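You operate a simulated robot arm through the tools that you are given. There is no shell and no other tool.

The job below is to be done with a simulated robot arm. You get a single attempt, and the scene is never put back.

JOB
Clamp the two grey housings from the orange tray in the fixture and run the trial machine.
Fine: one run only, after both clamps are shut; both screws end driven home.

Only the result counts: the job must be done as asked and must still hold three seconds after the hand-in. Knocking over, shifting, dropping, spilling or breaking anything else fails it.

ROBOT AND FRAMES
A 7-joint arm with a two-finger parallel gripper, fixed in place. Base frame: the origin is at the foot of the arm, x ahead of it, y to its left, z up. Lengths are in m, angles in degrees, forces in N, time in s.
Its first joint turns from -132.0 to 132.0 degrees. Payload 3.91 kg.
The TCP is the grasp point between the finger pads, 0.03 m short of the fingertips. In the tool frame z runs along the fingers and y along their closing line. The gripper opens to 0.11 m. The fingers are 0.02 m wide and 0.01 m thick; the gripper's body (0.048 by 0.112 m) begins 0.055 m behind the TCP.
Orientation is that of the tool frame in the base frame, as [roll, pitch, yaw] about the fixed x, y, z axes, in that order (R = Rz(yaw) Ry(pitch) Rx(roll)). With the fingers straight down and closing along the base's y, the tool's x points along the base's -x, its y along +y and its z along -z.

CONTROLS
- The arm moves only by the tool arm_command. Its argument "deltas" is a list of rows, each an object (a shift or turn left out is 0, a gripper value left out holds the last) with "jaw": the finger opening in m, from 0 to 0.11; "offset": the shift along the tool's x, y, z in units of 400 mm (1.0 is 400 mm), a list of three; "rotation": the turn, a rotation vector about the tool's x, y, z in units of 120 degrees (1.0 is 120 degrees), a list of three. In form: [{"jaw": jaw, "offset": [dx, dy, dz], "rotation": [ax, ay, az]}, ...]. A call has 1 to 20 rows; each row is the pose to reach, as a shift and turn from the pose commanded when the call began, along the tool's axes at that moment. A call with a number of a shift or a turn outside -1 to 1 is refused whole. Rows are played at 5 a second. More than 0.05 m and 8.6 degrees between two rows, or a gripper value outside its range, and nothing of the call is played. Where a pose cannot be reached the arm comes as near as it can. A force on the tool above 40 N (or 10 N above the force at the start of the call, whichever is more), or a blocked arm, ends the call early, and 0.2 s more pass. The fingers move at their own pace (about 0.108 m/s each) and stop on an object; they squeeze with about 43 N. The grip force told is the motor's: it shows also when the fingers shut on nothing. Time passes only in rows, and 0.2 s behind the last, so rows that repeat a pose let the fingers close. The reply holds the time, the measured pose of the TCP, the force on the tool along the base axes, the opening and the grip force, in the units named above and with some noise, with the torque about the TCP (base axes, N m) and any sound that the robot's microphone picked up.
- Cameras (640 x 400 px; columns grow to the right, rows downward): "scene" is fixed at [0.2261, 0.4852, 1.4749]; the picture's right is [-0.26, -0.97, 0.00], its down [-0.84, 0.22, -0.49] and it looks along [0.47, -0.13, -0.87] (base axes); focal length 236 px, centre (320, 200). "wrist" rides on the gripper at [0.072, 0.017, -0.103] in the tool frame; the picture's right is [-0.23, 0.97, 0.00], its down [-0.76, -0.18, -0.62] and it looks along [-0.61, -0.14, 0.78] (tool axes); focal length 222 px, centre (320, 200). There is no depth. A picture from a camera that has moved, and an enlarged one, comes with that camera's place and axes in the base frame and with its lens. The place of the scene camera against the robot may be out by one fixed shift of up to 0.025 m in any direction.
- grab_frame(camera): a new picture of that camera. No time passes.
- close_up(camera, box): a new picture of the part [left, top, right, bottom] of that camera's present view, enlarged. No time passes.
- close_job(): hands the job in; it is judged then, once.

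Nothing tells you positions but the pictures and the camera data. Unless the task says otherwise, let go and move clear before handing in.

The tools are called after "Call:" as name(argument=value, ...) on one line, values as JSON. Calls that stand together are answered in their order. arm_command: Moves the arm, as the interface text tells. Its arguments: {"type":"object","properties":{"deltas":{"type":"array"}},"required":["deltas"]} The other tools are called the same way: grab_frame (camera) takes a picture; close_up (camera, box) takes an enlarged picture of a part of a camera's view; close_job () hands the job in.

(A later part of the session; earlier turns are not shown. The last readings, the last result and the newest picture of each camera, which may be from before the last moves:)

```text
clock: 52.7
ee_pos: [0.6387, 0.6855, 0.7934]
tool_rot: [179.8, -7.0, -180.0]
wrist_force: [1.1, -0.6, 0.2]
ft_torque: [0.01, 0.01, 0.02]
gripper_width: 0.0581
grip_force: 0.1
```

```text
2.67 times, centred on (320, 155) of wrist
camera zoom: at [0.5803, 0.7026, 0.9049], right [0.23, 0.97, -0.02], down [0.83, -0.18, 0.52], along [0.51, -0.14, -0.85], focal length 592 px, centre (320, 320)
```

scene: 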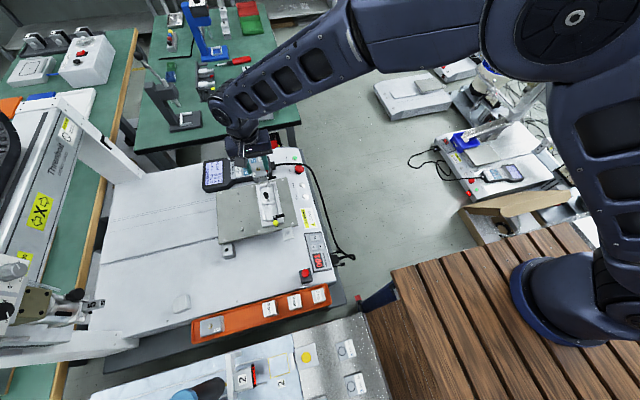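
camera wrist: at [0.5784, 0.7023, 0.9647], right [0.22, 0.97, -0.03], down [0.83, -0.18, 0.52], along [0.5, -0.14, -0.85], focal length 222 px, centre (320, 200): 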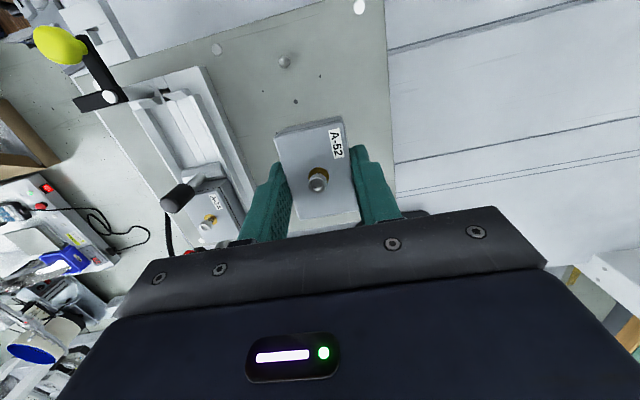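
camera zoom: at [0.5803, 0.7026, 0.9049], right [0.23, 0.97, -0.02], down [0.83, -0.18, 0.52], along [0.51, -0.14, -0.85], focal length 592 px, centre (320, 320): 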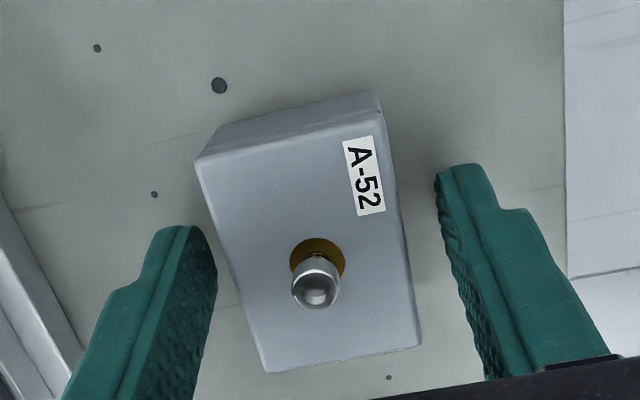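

A-52 is standing on the plate with zero force on the hand. I'll lift straight up, straighten the hand, and measure where it is.

Call:
arm_command(deltas=[{"jaw": 0.058, "offset": [0.006, 0, -0.05]}, {"jaw": 0.058, "offset": [0.012, 0, -0.1]}, {"jaw": 0.058, "offset": [0.022, 0, -0.18], "rotation": [0, -0.03, 0]}, {"jaw": 0.058, "offset": [0.0305, 0, -0.248], "rotation": [0, -0.0583, 0]}, {"jaw": 0.058, "offset": [0.0305, 0, -0.248], "rotation": [0, -0.0583, 0]}])

Call:
grab_frame(camera="wrist")

Call:
close_up(camera="wrist", box=[260, 40, 380, 180])

Call:
close_up(camera="scene", box=[220, 165, 310, 235])

```text
clock: 53.9
ee_pos: [0.6392, 0.6833, 0.8935]
tool_rot: [179.6, 0.0, -179.9]
wrist_force: [0.3, -0.1, -0.3]
ft_torque: [0.0, 0.02, -0.03]
gripper_width: 0.0582
grip_force: 0.0
```

```text
taken
camera wrist: at [0.5668, 0.7009, 0.997], right [0.23, 0.97, 0.0], down [0.76, -0.18, 0.62], along [0.61, -0.14, -0.78], focal length 222 px, centre (320, 200)
```

wrist: 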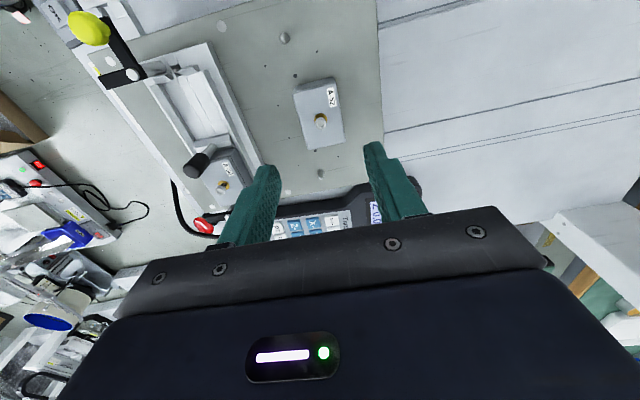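

```text
2.86 times, centred on (320, 110) of wrist
camera zoom: at [0.5668, 0.7009, 0.997], right [0.23, 0.97, 0.0], down [0.76, -0.18, 0.62], along [0.61, -0.14, -0.78], focal length 635 px, centre (320, 457)
```

zoom: 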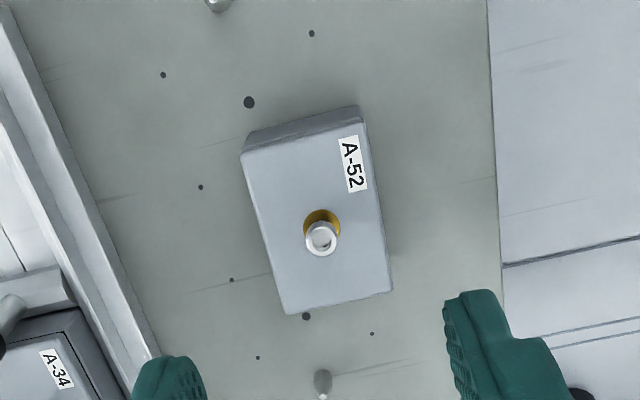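

```text
5.71 times, centred on (265, 200) of scene
camera zoom: at [0.2261, 0.4852, 1.4749], right [-0.26, -0.97, 0.0], down [-0.84, 0.22, -0.49], along [0.47, -0.13, -0.87], focal length 1349 px, centre (634, 200)
```

zoom: 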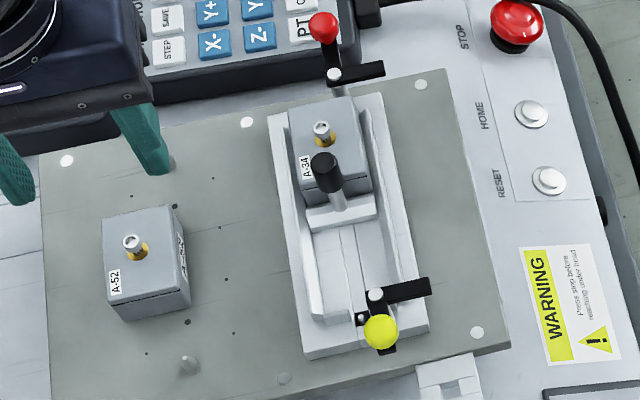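

A-52 is flat on the plate, roughly centred at (0.64, 0.685). Before regrasping, I'll use this angle to check A-34's seating and the cap/bar geometry, since the clearance there is tight.

Call:
close_up(camera="wrist", box=[170, 130, 260, 220])

Call:
close_up(camera="wrist", box=[180, 140, 220, 180])

Call:
close_up(camera="scene", box=[262, 180, 286, 200])

Call:
close_up(camera="scene", box=[264, 196, 300, 230])

```text
4.44 times, centred on (215, 175) of wrist
camera zoom: at [0.5668, 0.7009, 0.997], right [0.23, 0.97, 0.0], down [0.76, -0.18, 0.62], along [0.61, -0.14, -0.78], focal length 987 px, centre (787, 311)
```

zoom: 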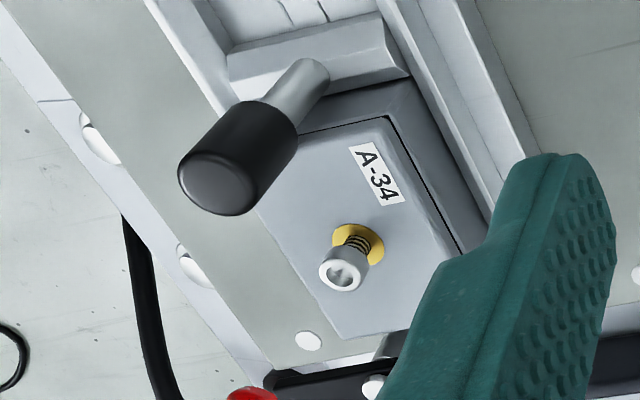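

```text
10.00 times, centred on (200, 160) of wrist
camera zoom: at [0.5668, 0.7009, 0.997], right [0.23, 0.97, 0.0], down [0.76, -0.18, 0.62], along [0.61, -0.14, -0.78], focal length 2221 px, centre (1520, 600)
```

zoom: 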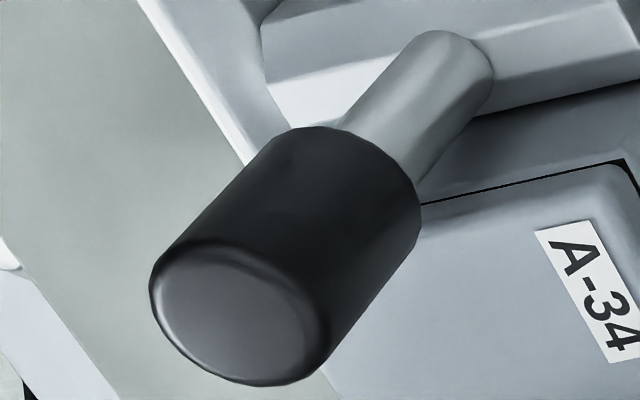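

```text
16.00 times, centred on (274, 190) of scene
camera zoom: at [0.2261, 0.4852, 1.4749], right [-0.26, -0.97, 0.0], down [-0.84, 0.22, -0.49], along [0.47, -0.13, -0.87], focal length 3778 px, centre (1056, 360)
```

zoom: 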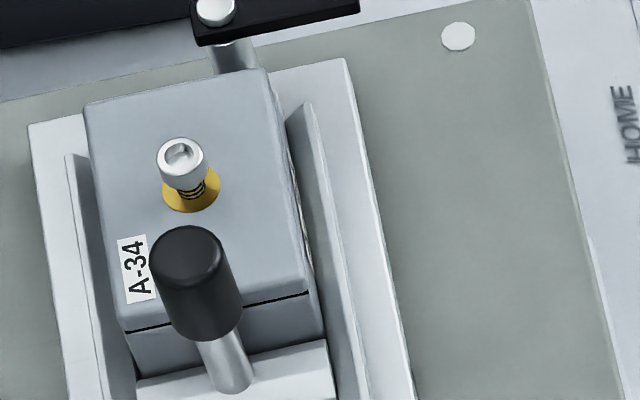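

```text
11.76 times, centred on (282, 213) of scene
camera zoom: at [0.2261, 0.4852, 1.4749], right [-0.26, -0.97, 0.0], down [-0.84, 0.22, -0.49], along [0.47, -0.13, -0.87], focal length 2778 px, centre (767, 47)
```

zoom: 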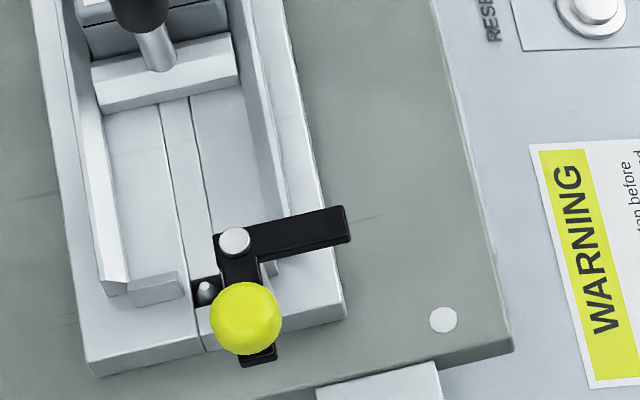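

A-52's centre on the plate is (0.638, 0.685), square to the axes. This time I'll grip a little deeper so it can't pitch easily. Lowering to TCP z ≈ 0.803 and closing.

Call:
arm_command(deltas=[{"jaw": 0.058, "offset": [0.0025, 0.0025, 0.05]}, {"jaw": 0.058, "offset": [0.0025, 0.0025, 0.11]}, {"jaw": 0.058, "offset": [0.0025, 0.0025, 0.17]}, {"jaw": 0.058, "offset": [0.0025, 0.0025, 0.2]}, {"jaw": 0.058, "offset": [0.0025, 0.0025, 0.2]}])

Call:
close_up(camera="wrist", box=[240, 60, 400, 200])

```text
clock: 55.1
ee_pos: [0.6394, 0.6859, 0.8148]
tool_rot: [179.8, 0.1, -180.0]
wrist_force: [-0.2, -0.3, 0.4]
ft_torque: [0.01, 0.0, -0.02]
gripper_width: 0.0579
grip_force: 0.1
```

```text
2.86 times, centred on (320, 130) of wrist
camera zoom: at [0.5666, 0.7034, 0.9177], right [0.23, 0.97, 0.0], down [0.76, -0.18, 0.62], along [0.61, -0.14, -0.78], focal length 635 px, centre (320, 400)
```

zoom: 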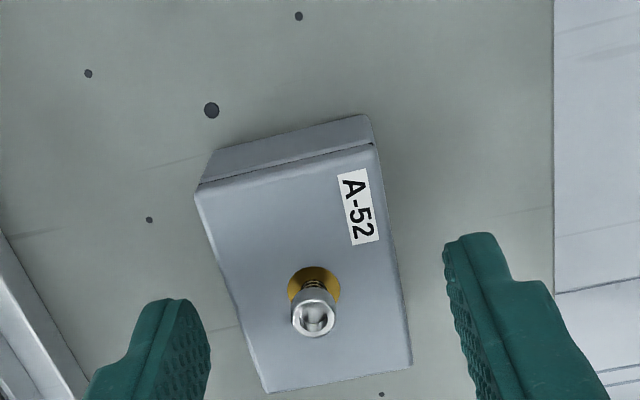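

The fingertips are level with the housing top here. I'll go 11 mm further down, shift 2.4 mm toward −x to centre the grip, and close.

Call:
arm_command(deltas=[{"jaw": 0.058, "offset": [0.006, 0, 0]}, {"jaw": 0.058, "offset": [0.006, 0, 0.014]}, {"jaw": 0.058, "offset": [0.006, 0, 0.028]}, {"jaw": 0.058, "offset": [0.006, 0, 0.028]}])

Call:
close_up(camera="wrist", box=[240, 60, 400, 200])

```text
clock: 56.1
ee_pos: [0.6355, 0.6861, 0.8023]
tool_rot: [179.6, 0.0, 180.0]
wrist_force: [0.3, -0.2, 0.4]
ft_torque: [0.0, -0.01, -0.01]
gripper_width: 0.0579
grip_force: 0.1
```

```text
2.86 times, centred on (320, 130) of wrist
camera zoom: at [0.5639, 0.7033, 0.9054], right [0.23, 0.97, 0.0], down [0.76, -0.18, 0.62], along [0.61, -0.14, -0.78], focal length 635 px, centre (320, 400)
```

zoom: 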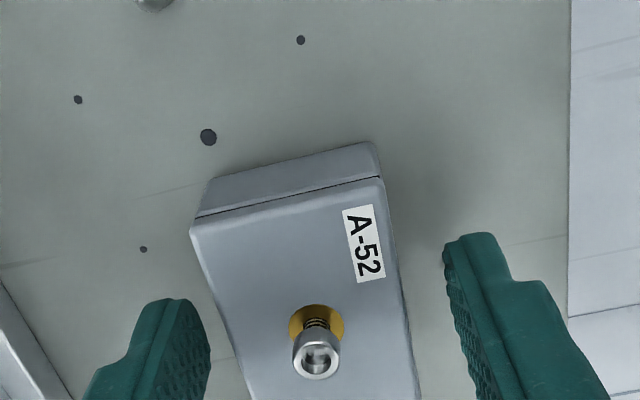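

Centred. I'll raise by 1 mm for wall clearance and close the fingers.

Call:
arm_command(deltas=[{"jaw": 0.058, "offset": [0, 0, -0.0025]}, {"jaw": 0.05, "offset": [0, 0, -0.0025]}, {"jaw": 0.044, "offset": [0, 0, -0.0025]}, {"jaw": 0.036, "offset": [0, 0, -0.0025]}, {"jaw": 0.03, "offset": [0, 0, -0.0025]}, {"jaw": 0.02, "offset": [0, 0, -0.0025]}, {"jaw": 0.02, "offset": [0, 0, -0.0025]}])

Call:
close_up(camera="wrist", box=[240, 60, 400, 200])

Call:
arm_command(deltas=[{"jaw": 0.02, "offset": [0, 0, -0.02]}, {"jaw": 0.02, "offset": [0, 0, -0.07]}, {"jaw": 0.02, "offset": [0, 0, -0.15]}, {"jaw": 0.02, "offset": [0, 0, -0.24]}, {"jaw": 0.02, "offset": [0, 0, -0.3]}, {"jaw": 0.02, "offset": [0, 0, -0.3]}])

Call:
close_up(camera="wrist", box=[240, 60, 400, 200])

```text
clock: 57.7
ee_pos: [0.6362, 0.6858, 0.804]
tool_rot: [179.7, 0.0, -179.9]
wrist_force: [0.8, 0.9, 1.0]
ft_torque: [0.04, -0.04, 0.03]
gripper_width: 0.0392
grip_force: 43.0
```

```text
2.86 times, centred on (320, 130) of wrist
camera zoom: at [0.564, 0.7035, 0.9067], right [0.23, 0.97, 0.0], down [0.76, -0.18, 0.62], along [0.61, -0.14, -0.78], focal length 635 px, centre (320, 400)
```

zoom: 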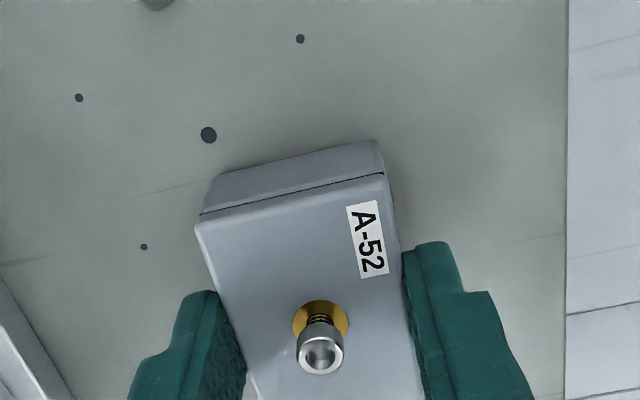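

```text
clock: 59.1
ee_pos: [0.6363, 0.6859, 0.9237]
tool_rot: [179.7, 0.0, 179.9]
wrist_force: [-0.3, -0.7, -1.3]
ft_torque: [-0.02, 0.0, -0.01]
gripper_width: 0.0391
grip_force: 43.4
```

```text
2.86 times, centred on (320, 130) of wrist
camera zoom: at [0.5642, 0.7026, 1.0267], right [0.23, 0.97, 0.0], down [0.76, -0.18, 0.62], along [0.61, -0.14, -0.78], focal length 635 px, centre (320, 400)
```

zoom: 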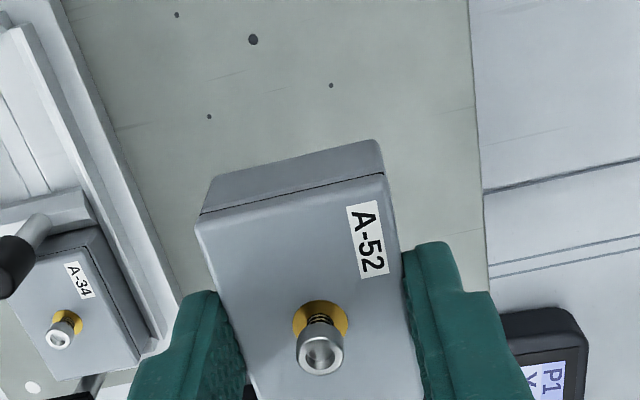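

A-52 is held level and centred this time (near face at +27.8 mm). I'll move it over the near pocket, biased slightly toward −x to clear the cap.

Call:
arm_command(deltas=[{"jaw": 0.02, "offset": [0.02, -0.07, 0]}, {"jaw": 0.02, "offset": [0.04, -0.15, 0]}, {"jaw": 0.02, "offset": [0.06, -0.22, 0]}, {"jaw": 0.02, "offset": [0.083, -0.289, 0], "rotation": [0.0025, 0, 0]}, {"jaw": 0.02, "offset": [0.083, -0.289, 0.07], "rotation": [0.0025, 0, 0]}, {"jaw": 0.02, "offset": [0.083, -0.289, 0.095], "rotation": [0.0025, 0, 0]}, {"jaw": 0.02, "offset": [0.083, -0.289, 0.095], "rotation": [0.0025, 0, 0]}, {"jaw": 0.02, "offset": [0.083, -0.289, 0.095], "rotation": [0.0025, 0, 0]}])

Call:
close_up(camera="wrist", box=[260, 40, 380, 140])

Call:
close_up(camera="wrist", box=[290, 60, 354, 100])

Call:
close_up(camera="scene", box=[245, 165, 305, 225])

```text
clock: 60.9
ee_pos: [0.6038, 0.5698, 0.8855]
tool_rot: [-180.0, 0.0, 180.0]
wrist_force: [-0.1, 0.0, -0.4]
ft_torque: [-0.02, 0.0, -0.03]
gripper_width: 0.0386
grip_force: 42.7
```

```text
4.00 times, centred on (320, 90) of wrist
camera zoom: at [0.5311, 0.5889, 0.9892], right [0.23, 0.97, 0.0], down [0.76, -0.18, 0.62], along [0.61, -0.14, -0.78], focal length 888 px, centre (320, 640)
```

zoom: 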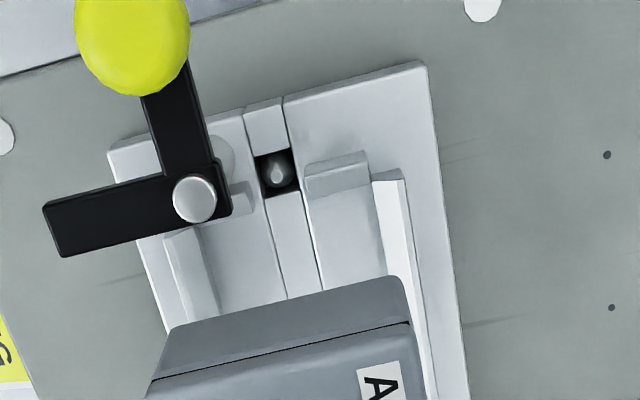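

```text
10.00 times, centred on (322, 80) of wrist
camera zoom: at [0.5311, 0.5889, 0.9892], right [0.23, 0.97, 0.0], down [0.76, -0.18, 0.62], along [0.61, -0.14, -0.78], focal length 2221 px, centre (300, 1400)
```

zoom: 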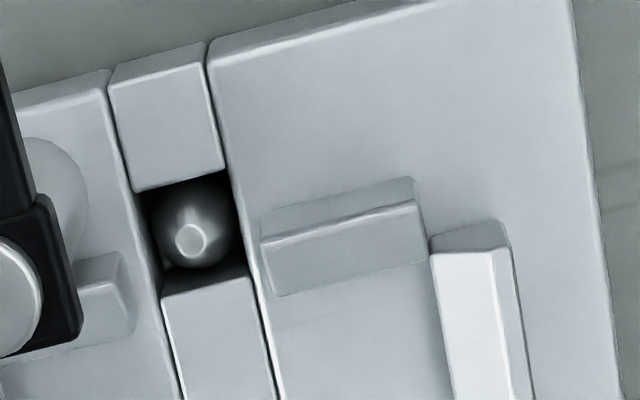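

```text
6.67 times, centred on (275, 195) of scene
camera zoom: at [0.2261, 0.4852, 1.4749], right [-0.26, -0.97, 0.0], down [-0.84, 0.22, -0.49], along [0.47, -0.13, -0.87], focal length 1574 px, centre (620, 233)
```

zoom: 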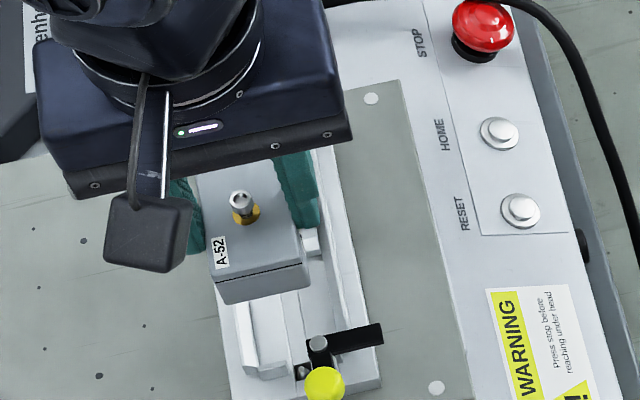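

The near end is level with the near stop and A-52 sits a bit toward +y. I'll shift 0.8 mm toward −x and 1.6 mm toward −y, then lower slowly past the cap.

Call:
arm_command(deltas=[{"jaw": 0.02, "offset": [0.002, -0.004, 0]}, {"jaw": 0.02, "offset": [0.002, -0.004, 0]}, {"jaw": 0.02, "offset": [0.002, -0.004, 0.01]}, {"jaw": 0.02, "offset": [0.002, -0.004, 0.02]}, {"jaw": 0.02, "offset": [0.002, -0.004, 0.028]}, {"jaw": 0.02, "offset": [0.002, -0.004, 0.034]}, {"jaw": 0.02, "offset": [0.002, -0.004, 0.04]}, {"jaw": 0.02, "offset": [0.002, -0.004, 0.046]}, {"jaw": 0.02, "offset": [0.002, -0.004, 0.052]}, {"jaw": 0.02, "offset": [0.002, -0.004, 0.058]}, {"jaw": 0.02, "offset": [0.002, -0.004, 0.064]}, {"jaw": 0.02, "offset": [0.002, -0.004, 0.07]}, {"jaw": 0.02, "offset": [0.002, -0.004, 0.07]}])

Call:
close_up(camera="wrist", box=[260, 40, 380, 140])

Call:
close_up(camera="wrist", box=[270, 150, 390, 215])

Call:
close_up(camera="scene", box=[250, 175, 300, 215])

```text
clock: 63.7
ee_pos: [0.603, 0.5681, 0.8571]
tool_rot: [-180.0, 0.0, 180.0]
wrist_force: [-0.2, 0.3, -1.2]
ft_torque: [0.02, -0.03, 0.04]
gripper_width: 0.0388
grip_force: 43.0
```

```text
4.00 times, centred on (320, 90) of wrist
camera zoom: at [0.53, 0.5864, 0.96], right [0.23, 0.97, 0.0], down [0.76, -0.18, 0.62], along [0.61, -0.14, -0.78], focal length 888 px, centre (320, 640)
```

zoom: 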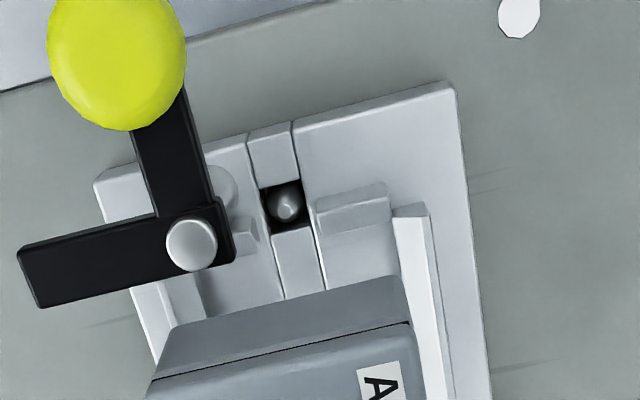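

```text
5.33 times, centred on (330, 182) of wrist
camera zoom: at [0.53, 0.5864, 0.96], right [0.23, 0.97, 0.0], down [0.76, -0.18, 0.62], along [0.61, -0.14, -0.78], focal length 1185 px, centre (267, 293)
```

zoom: 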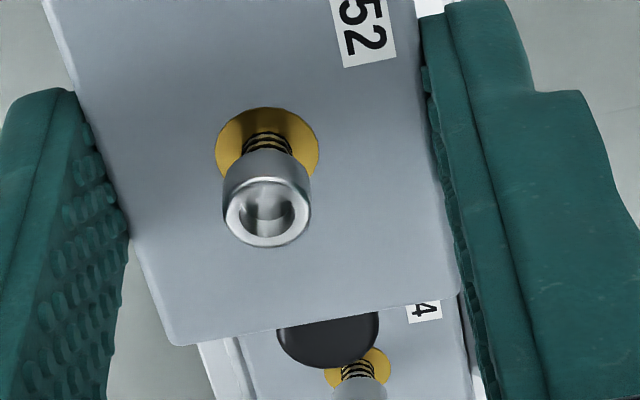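

```text
10.00 times, centred on (275, 195) of scene
camera zoom: at [0.2261, 0.4852, 1.4749], right [-0.26, -0.97, 0.0], down [-0.84, 0.22, -0.49], along [0.47, -0.13, -0.87], focal length 2361 px, centre (770, 250)
```

zoom: 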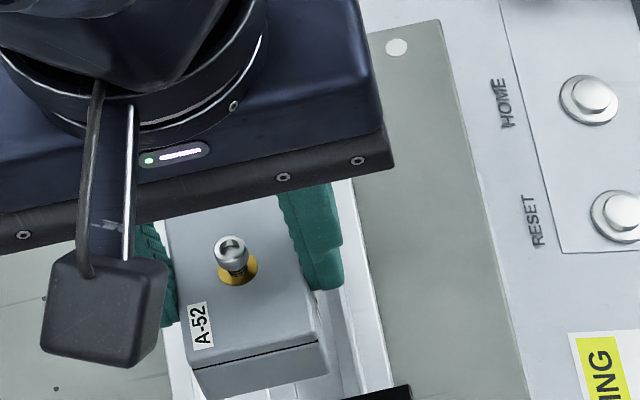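

The housing is now beside the cap with no contact. I'll continue down until its bottom is just above the stop blocks.

Call:
arm_command(deltas=[{"jaw": 0.02, "offset": [0, 0, 0.01]}, {"jaw": 0.02, "offset": [0, 0, 0.02]}, {"jaw": 0.02, "offset": [0, 0, 0.03]}, {"jaw": 0.02, "offset": [0, 0, 0.04]}, {"jaw": 0.02, "offset": [0, 0, 0.05]}, {"jaw": 0.02, "offset": [0, 0, 0.06]}, {"jaw": 0.02, "offset": [0, 0, 0.066]}, {"jaw": 0.02, "offset": [0, 0, 0.066]}])

Call:
close_up(camera="wrist", box=[260, 40, 380, 140])

Call:
close_up(camera="wrist", box=[310, 75, 374, 115])

Call:
close_up(camera="wrist", box=[270, 150, 390, 215])

```text
clock: 65.5
ee_pos: [0.603, 0.5676, 0.8317]
tool_rot: [179.9, 0.1, 180.0]
wrist_force: [-0.2, 0.5, -0.9]
ft_torque: [-0.05, 0.0, -0.01]
gripper_width: 0.0389
grip_force: 42.7
```

```text
4.00 times, centred on (320, 90) of wrist
camera zoom: at [0.53, 0.586, 0.9342], right [0.23, 0.97, 0.0], down [0.76, -0.18, 0.62], along [0.61, -0.14, -0.78], focal length 888 px, centre (320, 640)
```

zoom: 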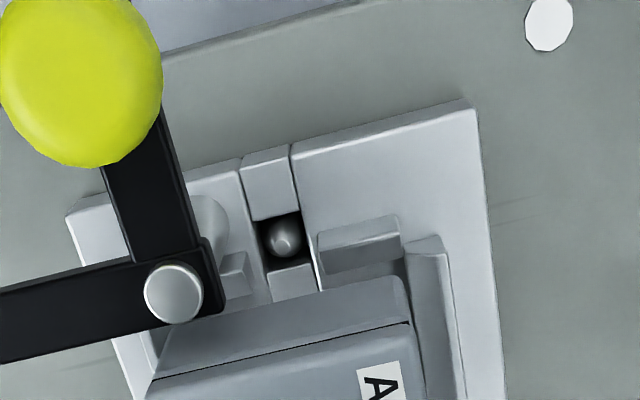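

```text
10.00 times, centred on (342, 95) of wrist
camera zoom: at [0.53, 0.586, 0.9342], right [0.23, 0.97, 0.0], down [0.76, -0.18, 0.62], along [0.61, -0.14, -0.78], focal length 2221 px, centre (100, 1250)
```

zoom: 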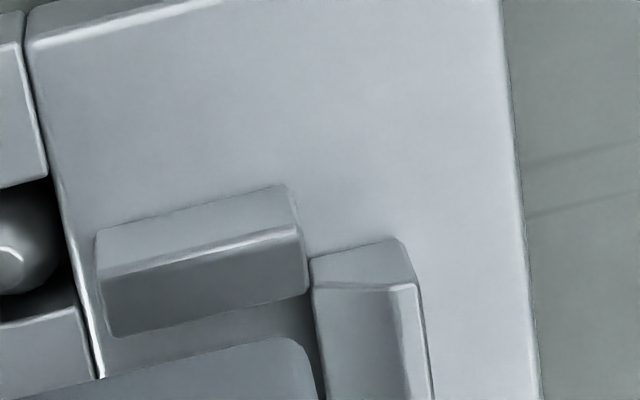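

```text
5.33 times, centred on (330, 182) of wrist
camera zoom: at [0.53, 0.586, 0.9342], right [0.23, 0.97, 0.0], down [0.76, -0.18, 0.62], along [0.61, -0.14, -0.78], focal length 1185 px, centre (267, 293)
```

zoom: 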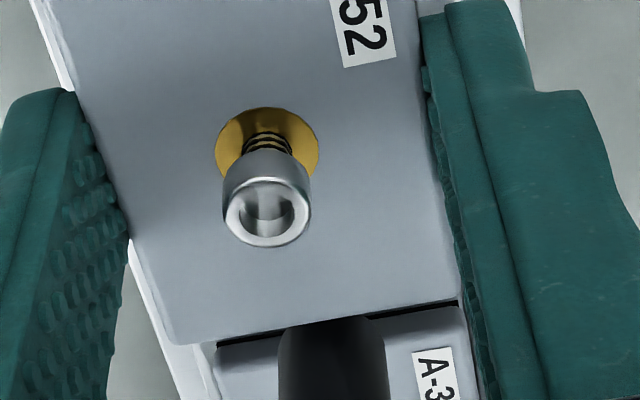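

A-52 is well centred in y (gap ≈ 1.2 mm) but still biased about 2 mm toward −x. I'll shift +1.8 mm in x and lower another 8 mm while watching forces.

Call:
arm_command(deltas=[{"jaw": 0.02, "offset": [-0.0025, 0, 0]}, {"jaw": 0.02, "offset": [-0.0045, 0, 0]}, {"jaw": 0.02, "offset": [-0.0045, 0, 0.005]}, {"jaw": 0.02, "offset": [-0.0045, 0, 0.01]}, {"jaw": 0.02, "offset": [-0.0045, 0, 0.015]}, {"jaw": 0.02, "offset": [-0.0045, 0, 0.02]}, {"jaw": 0.02, "offset": [-0.0045, 0, 0.02]}])

Call:
close_up(camera="wrist", box=[260, 40, 380, 140])

Call:
close_up(camera="wrist", box=[310, 75, 374, 115])

Call:
close_up(camera="wrist", box=[290, 175, 370, 215])

```text
clock: 67.1
ee_pos: [0.6037, 0.5681, 0.8229]
tool_rot: [-180.0, 0.0, -179.9]
wrist_force: [-0.3, 0.0, 0.0]
ft_torque: [0.0, -0.01, -0.03]
gripper_width: 0.0387
grip_force: 43.4
```

```text
4.00 times, centred on (320, 90) of wrist
camera zoom: at [0.5314, 0.5857, 0.9255], right [0.23, 0.97, 0.0], down [0.76, -0.18, 0.62], along [0.61, -0.14, -0.78], focal length 888 px, centre (320, 640)
```

zoom: 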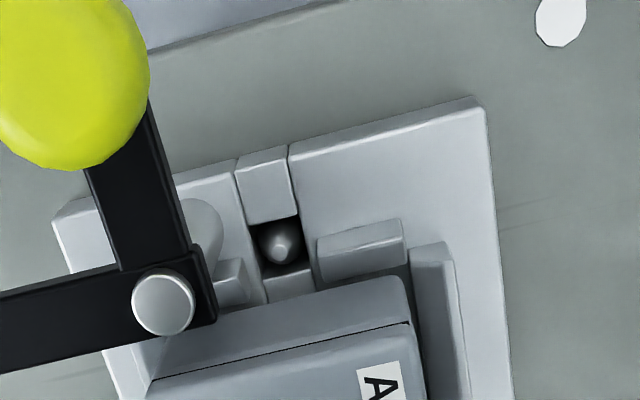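

```text
10.00 times, centred on (342, 95) of wrist
camera zoom: at [0.5314, 0.5857, 0.9255], right [0.23, 0.97, 0.0], down [0.76, -0.18, 0.62], along [0.61, -0.14, -0.78], focal length 2221 px, centre (100, 1250)
```

zoom: 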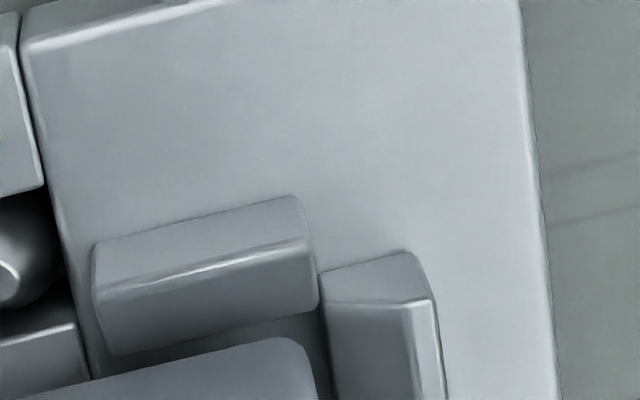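

```text
8.00 times, centred on (330, 195) of wrist
camera zoom: at [0.5314, 0.5857, 0.9255], right [0.23, 0.97, 0.0], down [0.76, -0.18, 0.62], along [0.61, -0.14, -0.78], focal length 1777 px, centre (240, 240)
```

zoom: 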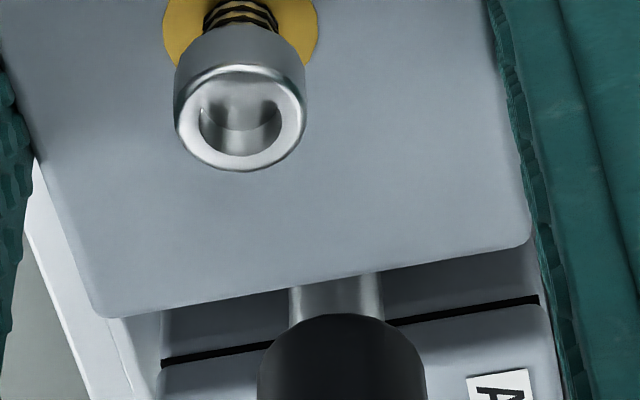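

No contact yet and the gaps look right. I'll shift another 0.8 mm toward +x and lower slowly to seat it.

Call:
arm_command(deltas=[{"jaw": 0.02, "offset": [-0.002, 0, 0]}, {"jaw": 0.02, "offset": [-0.002, 0, 0.005]}, {"jaw": 0.02, "offset": [-0.002, 0, 0.01]}, {"jaw": 0.02, "offset": [-0.002, 0, 0.014]}, {"jaw": 0.02, "offset": [-0.002, 0, 0.018]}, {"jaw": 0.02, "offset": [-0.002, 0, 0.018]}])

Call:
close_up(camera="wrist", box=[260, 40, 380, 140])

Call:
close_up(camera="wrist", box=[310, 75, 374, 115])

```text
clock: 68.5
ee_pos: [0.6045, 0.5679, 0.8158]
tool_rot: [-179.9, 0.0, 180.0]
wrist_force: [-2.7, 0.5, 4.2]
ft_torque: [0.02, 0.16, 0.0]
gripper_width: 0.0387
grip_force: 42.6
```

```text
4.00 times, centred on (320, 90) of wrist
camera zoom: at [0.532, 0.5864, 0.9186], right [0.23, 0.97, 0.0], down [0.76, -0.18, 0.62], along [0.61, -0.14, -0.78], focal length 888 px, centre (320, 640)
```

zoom: 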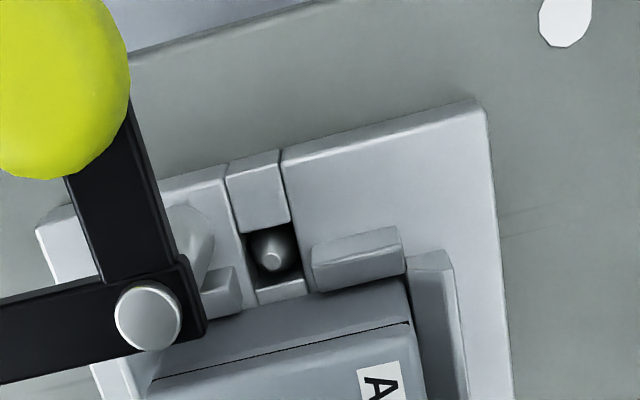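

```text
10.00 times, centred on (342, 95) of wrist
camera zoom: at [0.532, 0.5864, 0.9186], right [0.23, 0.97, 0.0], down [0.76, -0.18, 0.62], along [0.61, -0.14, -0.78], focal length 2221 px, centre (100, 1250)
```

zoom: 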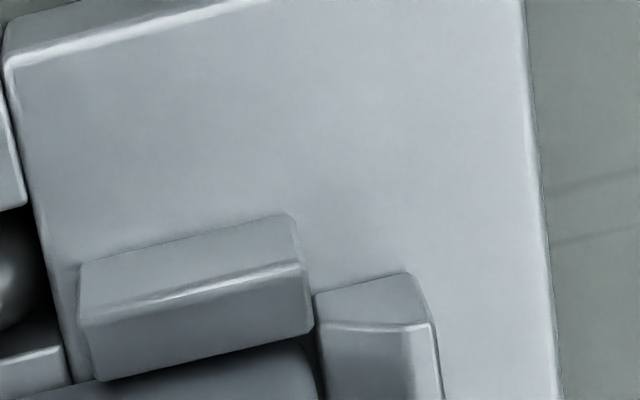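

Light contact only (4 N). I'll lower the last few millimetres to seat it.

Call:
arm_command(deltas=[{"jaw": 0.02, "offset": [0.0005, 0, 0.004]}, {"jaw": 0.02, "offset": [0.0005, 0, 0.007]}, {"jaw": 0.02, "offset": [0.0005, 0, 0.007]}])

Call:
close_up(camera="wrist", box=[260, 40, 380, 140])

```text
clock: 69.3
ee_pos: [0.604, 0.5686, 0.8146]
tool_rot: [179.9, 0.1, 180.0]
wrist_force: [-2.7, -1.6, 34.7]
ft_torque: [-0.08, 0.04, -0.03]
gripper_width: 0.0392
grip_force: 43.0
```

```text
4.00 times, centred on (320, 90) of wrist
camera zoom: at [0.532, 0.5863, 0.9174], right [0.23, 0.97, 0.0], down [0.76, -0.18, 0.62], along [0.61, -0.14, -0.78], focal length 888 px, centre (320, 640)
```

zoom: 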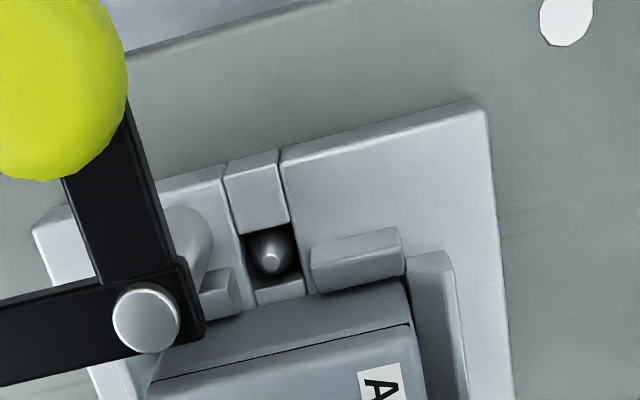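

Seated: 35 N straight up, centred, at exactly the predicted height. I'll unload, then release.

Call:
arm_command(deltas=[{"jaw": 0.02, "offset": [0, 0, -0.005]}, {"jaw": 0.02, "offset": [0, 0, -0.005]}])

Call:
arm_command(deltas=[{"jaw": 0.041}, {"jaw": 0.044}, {"jaw": 0.05}, {"jaw": 0.056}, {"jaw": 0.056}])

Call:
arm_command(deltas=[{"jaw": 0.056, "offset": [0, 0, -0.03]}, {"jaw": 0.056, "offset": [0, 0, -0.1]}, {"jaw": 0.056, "offset": [0.0, 0, -0.2]}, {"jaw": 0.056, "offset": [0.06, 0, -0.3]}, {"jaw": 0.056, "offset": [0.15, 0, -0.34]}, {"jaw": 0.056, "offset": [0.15, 0, -0.34]}])

Call:
grab_frame(camera="wrist")

Call:
close_up(camera="wrist", box=[260, 70, 380, 220])

Call:
close_up(camera="scene", box=[240, 160, 320, 240])

```text
clock: 69.9
ee_pos: [0.6042, 0.5681, 0.8143]
tool_rot: [-180.0, 0.1, -180.0]
wrist_force: [2.7, 4.8, 13.3]
ft_torque: [0.27, -0.5, 0.12]
gripper_width: 0.0387
grip_force: 43.1
```

```text
clock: 71.1
ee_pos: [0.6051, 0.569, 0.8143]
tool_rot: [180.0, 0.0, -179.9]
wrist_force: [0.5, 0.3, 0.2]
ft_torque: [0.0, 0.01, 0.02]
gripper_width: 0.0559
grip_force: 0.1
```

```text
clock: 72.5
ee_pos: [0.5449, 0.5683, 0.9498]
tool_rot: [180.0, 0.1, 180.0]
wrist_force: [1.3, -0.4, 0.3]
ft_torque: [0.01, 0.02, 0.0]
gripper_width: 0.0558
grip_force: 0.1
```

```text
taken
camera wrist: at [0.4713, 0.5874, 1.0519], right [0.23, 0.97, 0.0], down [0.76, -0.18, 0.62], along [0.61, -0.14, -0.78], focal length 222 px, centre (320, 200)
```

wrist: 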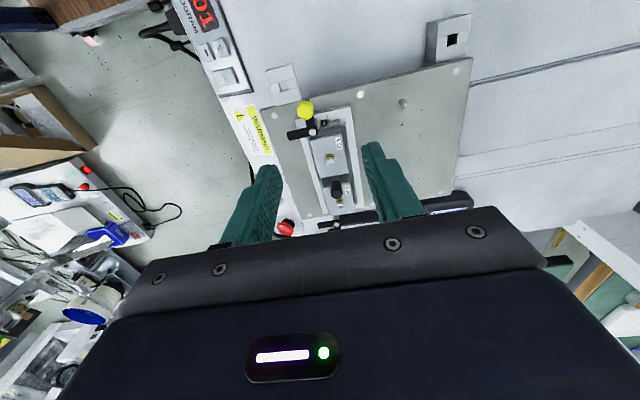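

```text
2.67 times, centred on (320, 145) of wrist
camera zoom: at [0.4713, 0.5874, 1.0519], right [0.23, 0.97, 0.0], down [0.76, -0.18, 0.62], along [0.61, -0.14, -0.78], focal length 592 px, centre (320, 347)
```

zoom: 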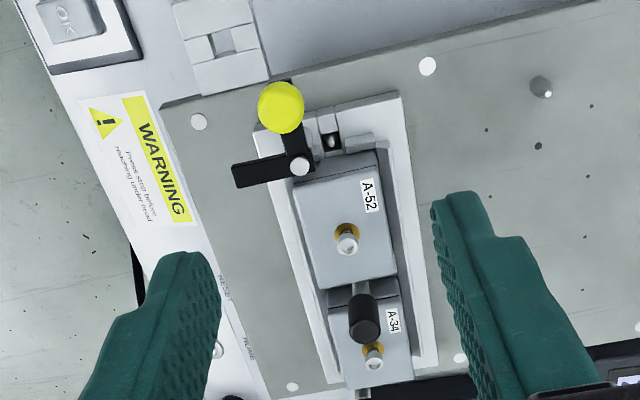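

```text
5.00 times, centred on (280, 200) of scene
camera zoom: at [0.2261, 0.4852, 1.4749], right [-0.26, -0.97, 0.0], down [-0.84, 0.22, -0.49], along [0.47, -0.13, -0.87], focal length 1181 px, centre (520, 200)
```

zoom: 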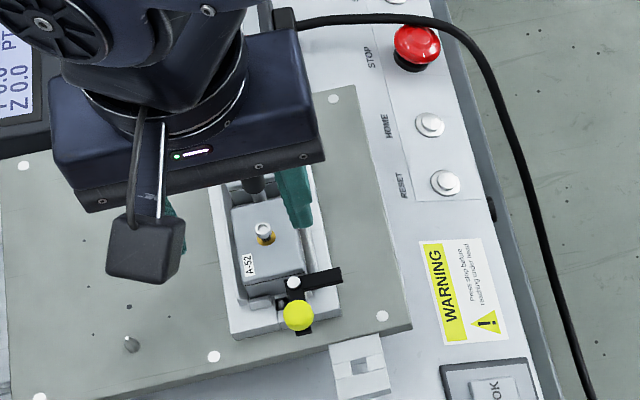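

Both housings are in the fixture. I'll check A-52's seating up close and study the yellow clamp lever for closing.

Call:
close_up(camera="wrist", box=[285, 95, 365, 165])

Call:
close_up(camera="wrist", box=[280, 95, 330, 145])

Call:
close_up(camera="scene", box=[264, 196, 300, 230])

Call:
close_up(camera="wrist", box=[315, 160, 375, 230])

```text
5.71 times, centred on (325, 130) of wrist
camera zoom: at [0.4713, 0.5874, 1.0519], right [0.23, 0.97, 0.0], down [0.76, -0.18, 0.62], along [0.61, -0.14, -0.78], focal length 1269 px, centre (291, 600)
```

zoom: 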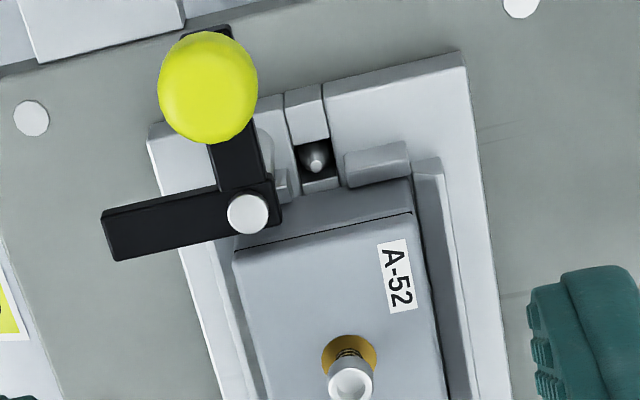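

```text
8.00 times, centred on (305, 120) of wrist
camera zoom: at [0.4713, 0.5874, 1.0519], right [0.23, 0.97, 0.0], down [0.76, -0.18, 0.62], along [0.61, -0.14, -0.78], focal length 1777 px, centre (440, 840)
```

zoom: 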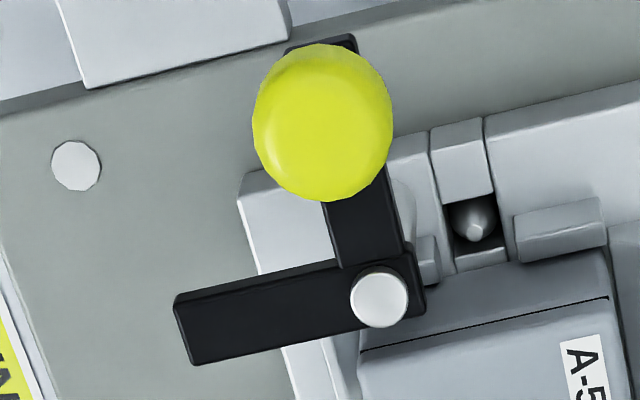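

```text
11.76 times, centred on (282, 213) of scene
camera zoom: at [0.2261, 0.4852, 1.4749], right [-0.26, -0.97, 0.0], down [-0.84, 0.22, -0.49], along [0.47, -0.13, -0.87], focal length 2778 px, centre (767, 47)
```

zoom: 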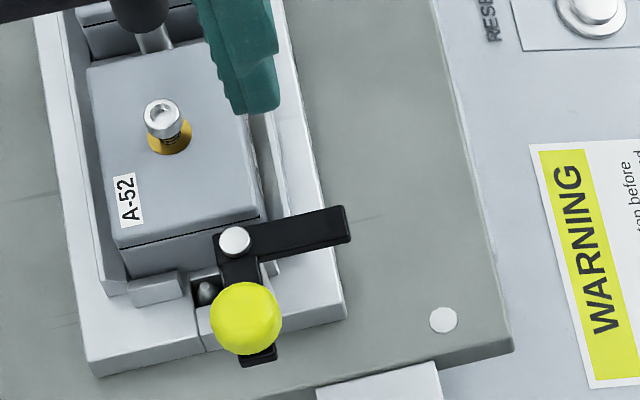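

```text
5.71 times, centred on (345, 195) of wrist
camera zoom: at [0.4713, 0.5874, 1.0519], right [0.23, 0.97, 0.0], down [0.76, -0.18, 0.62], along [0.61, -0.14, -0.78], focal length 1269 px, centre (177, 229)
```

zoom: 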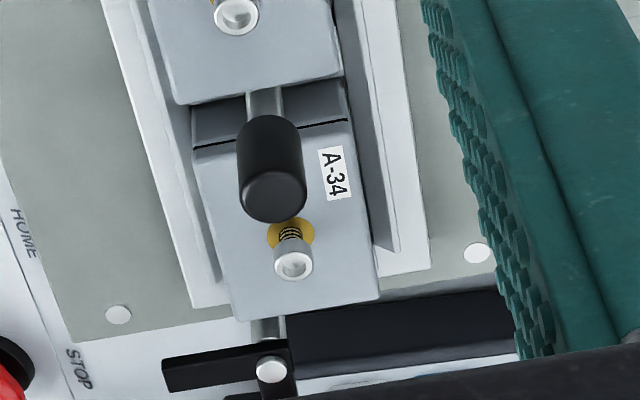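

Both housings sit level, and the yellow lever (knob centre ≈ (0.537, 0.557), 28 mm from its pivot) must swing 90° so its arm turns from −y over A-52. I'll close the fingers and position them on the +y side of the yellow knob, first staying high.

Call:
arm_command(deltas=[{"jaw": 0.0, "offset": [0.005, 0.01, 0.03]}, {"jaw": 0.0, "offset": [0.012, 0.022, 0.08]}, {"jaw": 0.0, "offset": [0.0185, 0.035, 0.14]}, {"jaw": 0.0, "offset": [0.0185, 0.035, 0.19]}, {"jaw": 0.0, "offset": [0.0185, 0.035, 0.19]}])

Call:
grab_frame(camera="wrist")

Call:
close_up(camera="wrist", box=[240, 80, 400, 220])

Call:
close_up(camera="scene", box=[240, 180, 320, 240])

```text
clock: 73.7
ee_pos: [0.5373, 0.5825, 0.8761]
tool_rot: [180.0, 0.0, 180.0]
wrist_force: [-0.5, -1.0, -0.4]
ft_torque: [-0.03, -0.02, -0.02]
gripper_width: 0.0002
grip_force: 37.7
```

```text
taken
camera wrist: at [0.4645, 0.6006, 0.9777], right [0.23, 0.97, 0.0], down [0.76, -0.18, 0.62], along [0.61, -0.14, -0.78], focal length 222 px, centre (320, 200)
```

wrist: 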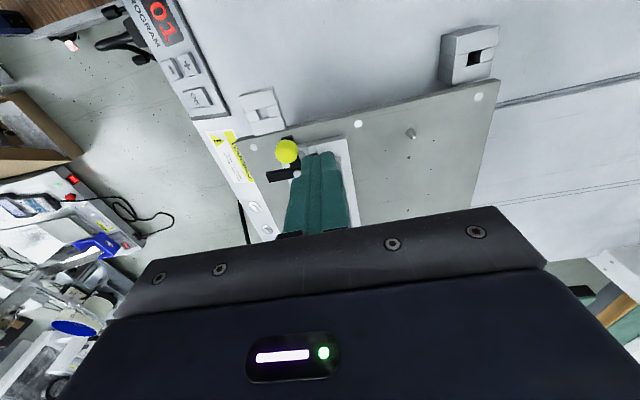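

```text
2.86 times, centred on (320, 150) of wrist
camera zoom: at [0.4645, 0.6006, 0.9777], right [0.23, 0.97, 0.0], down [0.76, -0.18, 0.62], along [0.61, -0.14, -0.78], focal length 635 px, centre (320, 343)
```

zoom: 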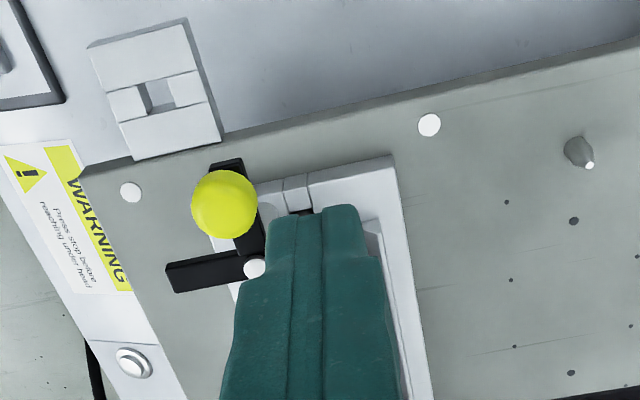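

```text
6.67 times, centred on (280, 210) of scene
camera zoom: at [0.2261, 0.4852, 1.4749], right [-0.26, -0.97, 0.0], down [-0.84, 0.22, -0.49], along [0.47, -0.13, -0.87], focal length 1574 px, centre (587, 133)
```

zoom: 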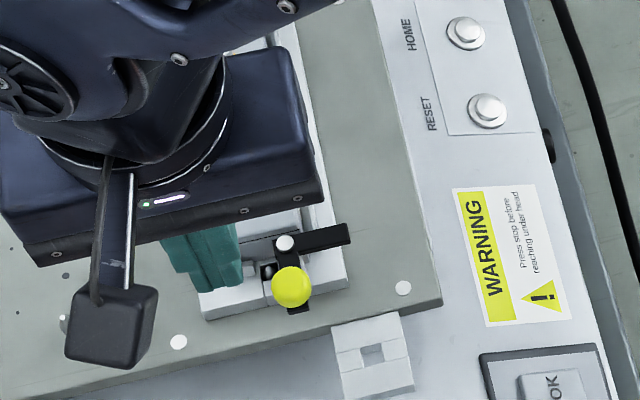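

The closed fingertips are beside the knob with about 8 mm gap, as planned. Lowering them to knob height.

Call:
arm_command(deltas=[{"jaw": 0.0, "offset": [0, 0, 0.04]}, {"jaw": 0.0, "offset": [0, 0, 0.08]}, {"jaw": 0.0, "offset": [0, 0, 0.1075]}, {"jaw": 0.0, "offset": [0, 0, 0.1075]}])

Call:
close_up(camera="wrist", box=[220, 80, 400, 220])

Call:
close_up(camera="scene", box=[250, 195, 310, 240])

```text
clock: 74.7
ee_pos: [0.5382, 0.5843, 0.8323]
tool_rot: [-180.0, 0.0, -179.9]
wrist_force: [1.1, -0.5, 0.7]
ft_torque: [-0.01, 0.01, 0.0]
gripper_width: 0.0001
grip_force: 37.7
```

```text
2.86 times, centred on (310, 150) of wrist
camera zoom: at [0.4647, 0.6014, 0.935], right [0.23, 0.97, 0.0], down [0.76, -0.18, 0.62], along [0.61, -0.14, -0.78], focal length 635 px, centre (349, 343)
```

zoom: 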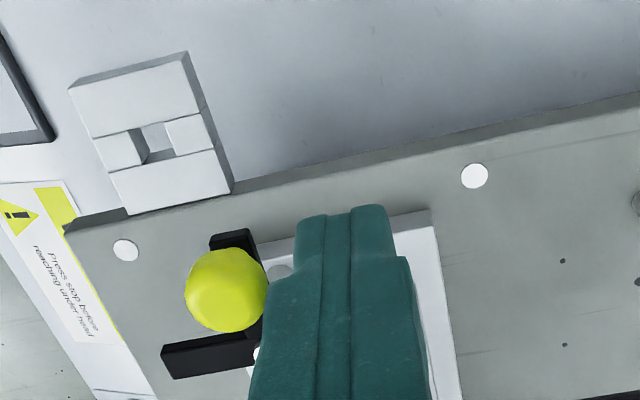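

```text
8.89 times, centred on (280, 218) of scene
camera zoom: at [0.2261, 0.4852, 1.4749], right [-0.26, -0.97, 0.0], down [-0.84, 0.22, -0.49], along [0.47, -0.13, -0.87], focal length 2099 px, centre (676, 44)
```

zoom: 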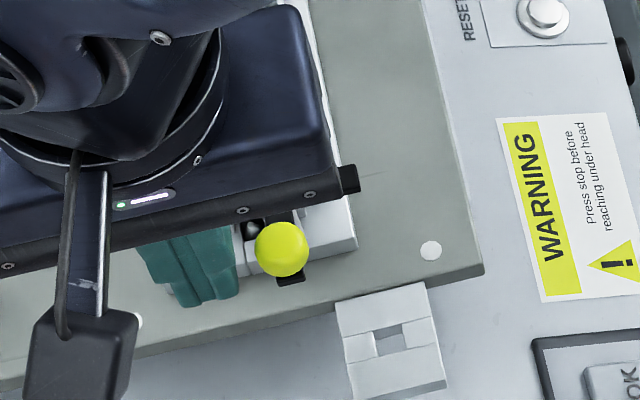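

Fingers are at knob height. I'll push the knob toward −y along its arc for the first third and check it moves.

Call:
arm_command(deltas=[{"jaw": 0.0, "offset": [0.0, -0.01, 0]}, {"jaw": 0.0, "offset": [0.0005, -0.021, 0]}, {"jaw": 0.0, "offset": [0.005, -0.031, 0]}, {"jaw": 0.0, "offset": [0.0105, -0.041, 0]}, {"jaw": 0.0, "offset": [0.013, -0.052, 0]}, {"jaw": 0.0, "offset": [0.015, -0.0625, 0]}, {"jaw": 0.0, "offset": [0.015, -0.0625, 0]}])

Call:
close_up(camera="wrist", box=[220, 80, 400, 220])

Call:
close_up(camera="scene", box=[250, 195, 310, 240])

```text
clock: 76.3
ee_pos: [0.5318, 0.5575, 0.831]
tool_rot: [179.9, 0.1, -179.9]
wrist_force: [-0.1, -0.4, -0.5]
ft_torque: [0.0, 0.02, 0.01]
gripper_width: 0.0
grip_force: 37.8
```

```text
2.86 times, centred on (310, 150) of wrist
camera zoom: at [0.4586, 0.575, 0.9349], right [0.23, 0.97, 0.0], down [0.76, -0.18, 0.62], along [0.61, -0.14, -0.78], focal length 635 px, centre (349, 343)
```

zoom: 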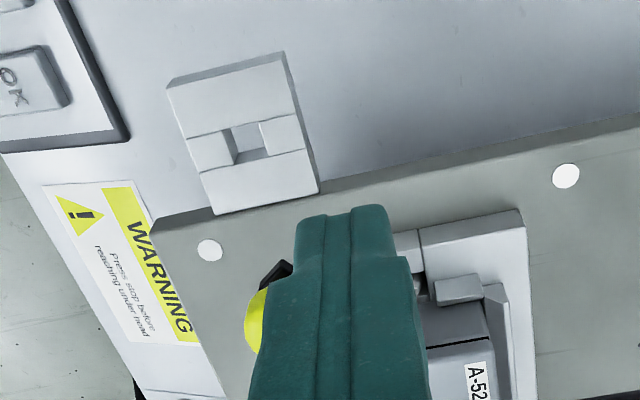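

```text
8.89 times, centred on (280, 218) of scene
camera zoom: at [0.2261, 0.4852, 1.4749], right [-0.26, -0.97, 0.0], down [-0.84, 0.22, -0.49], along [0.47, -0.13, -0.87], focal length 2099 px, centre (676, 44)
```

zoom: 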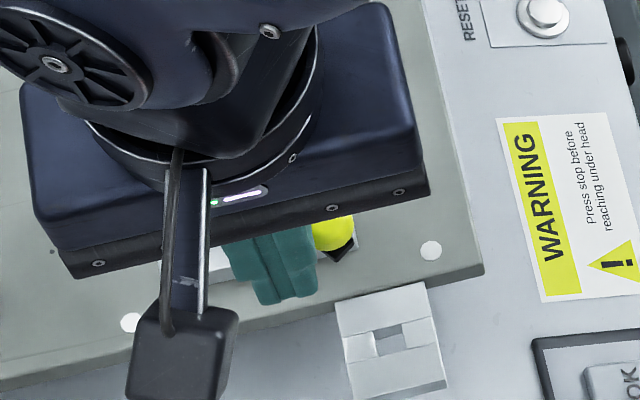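

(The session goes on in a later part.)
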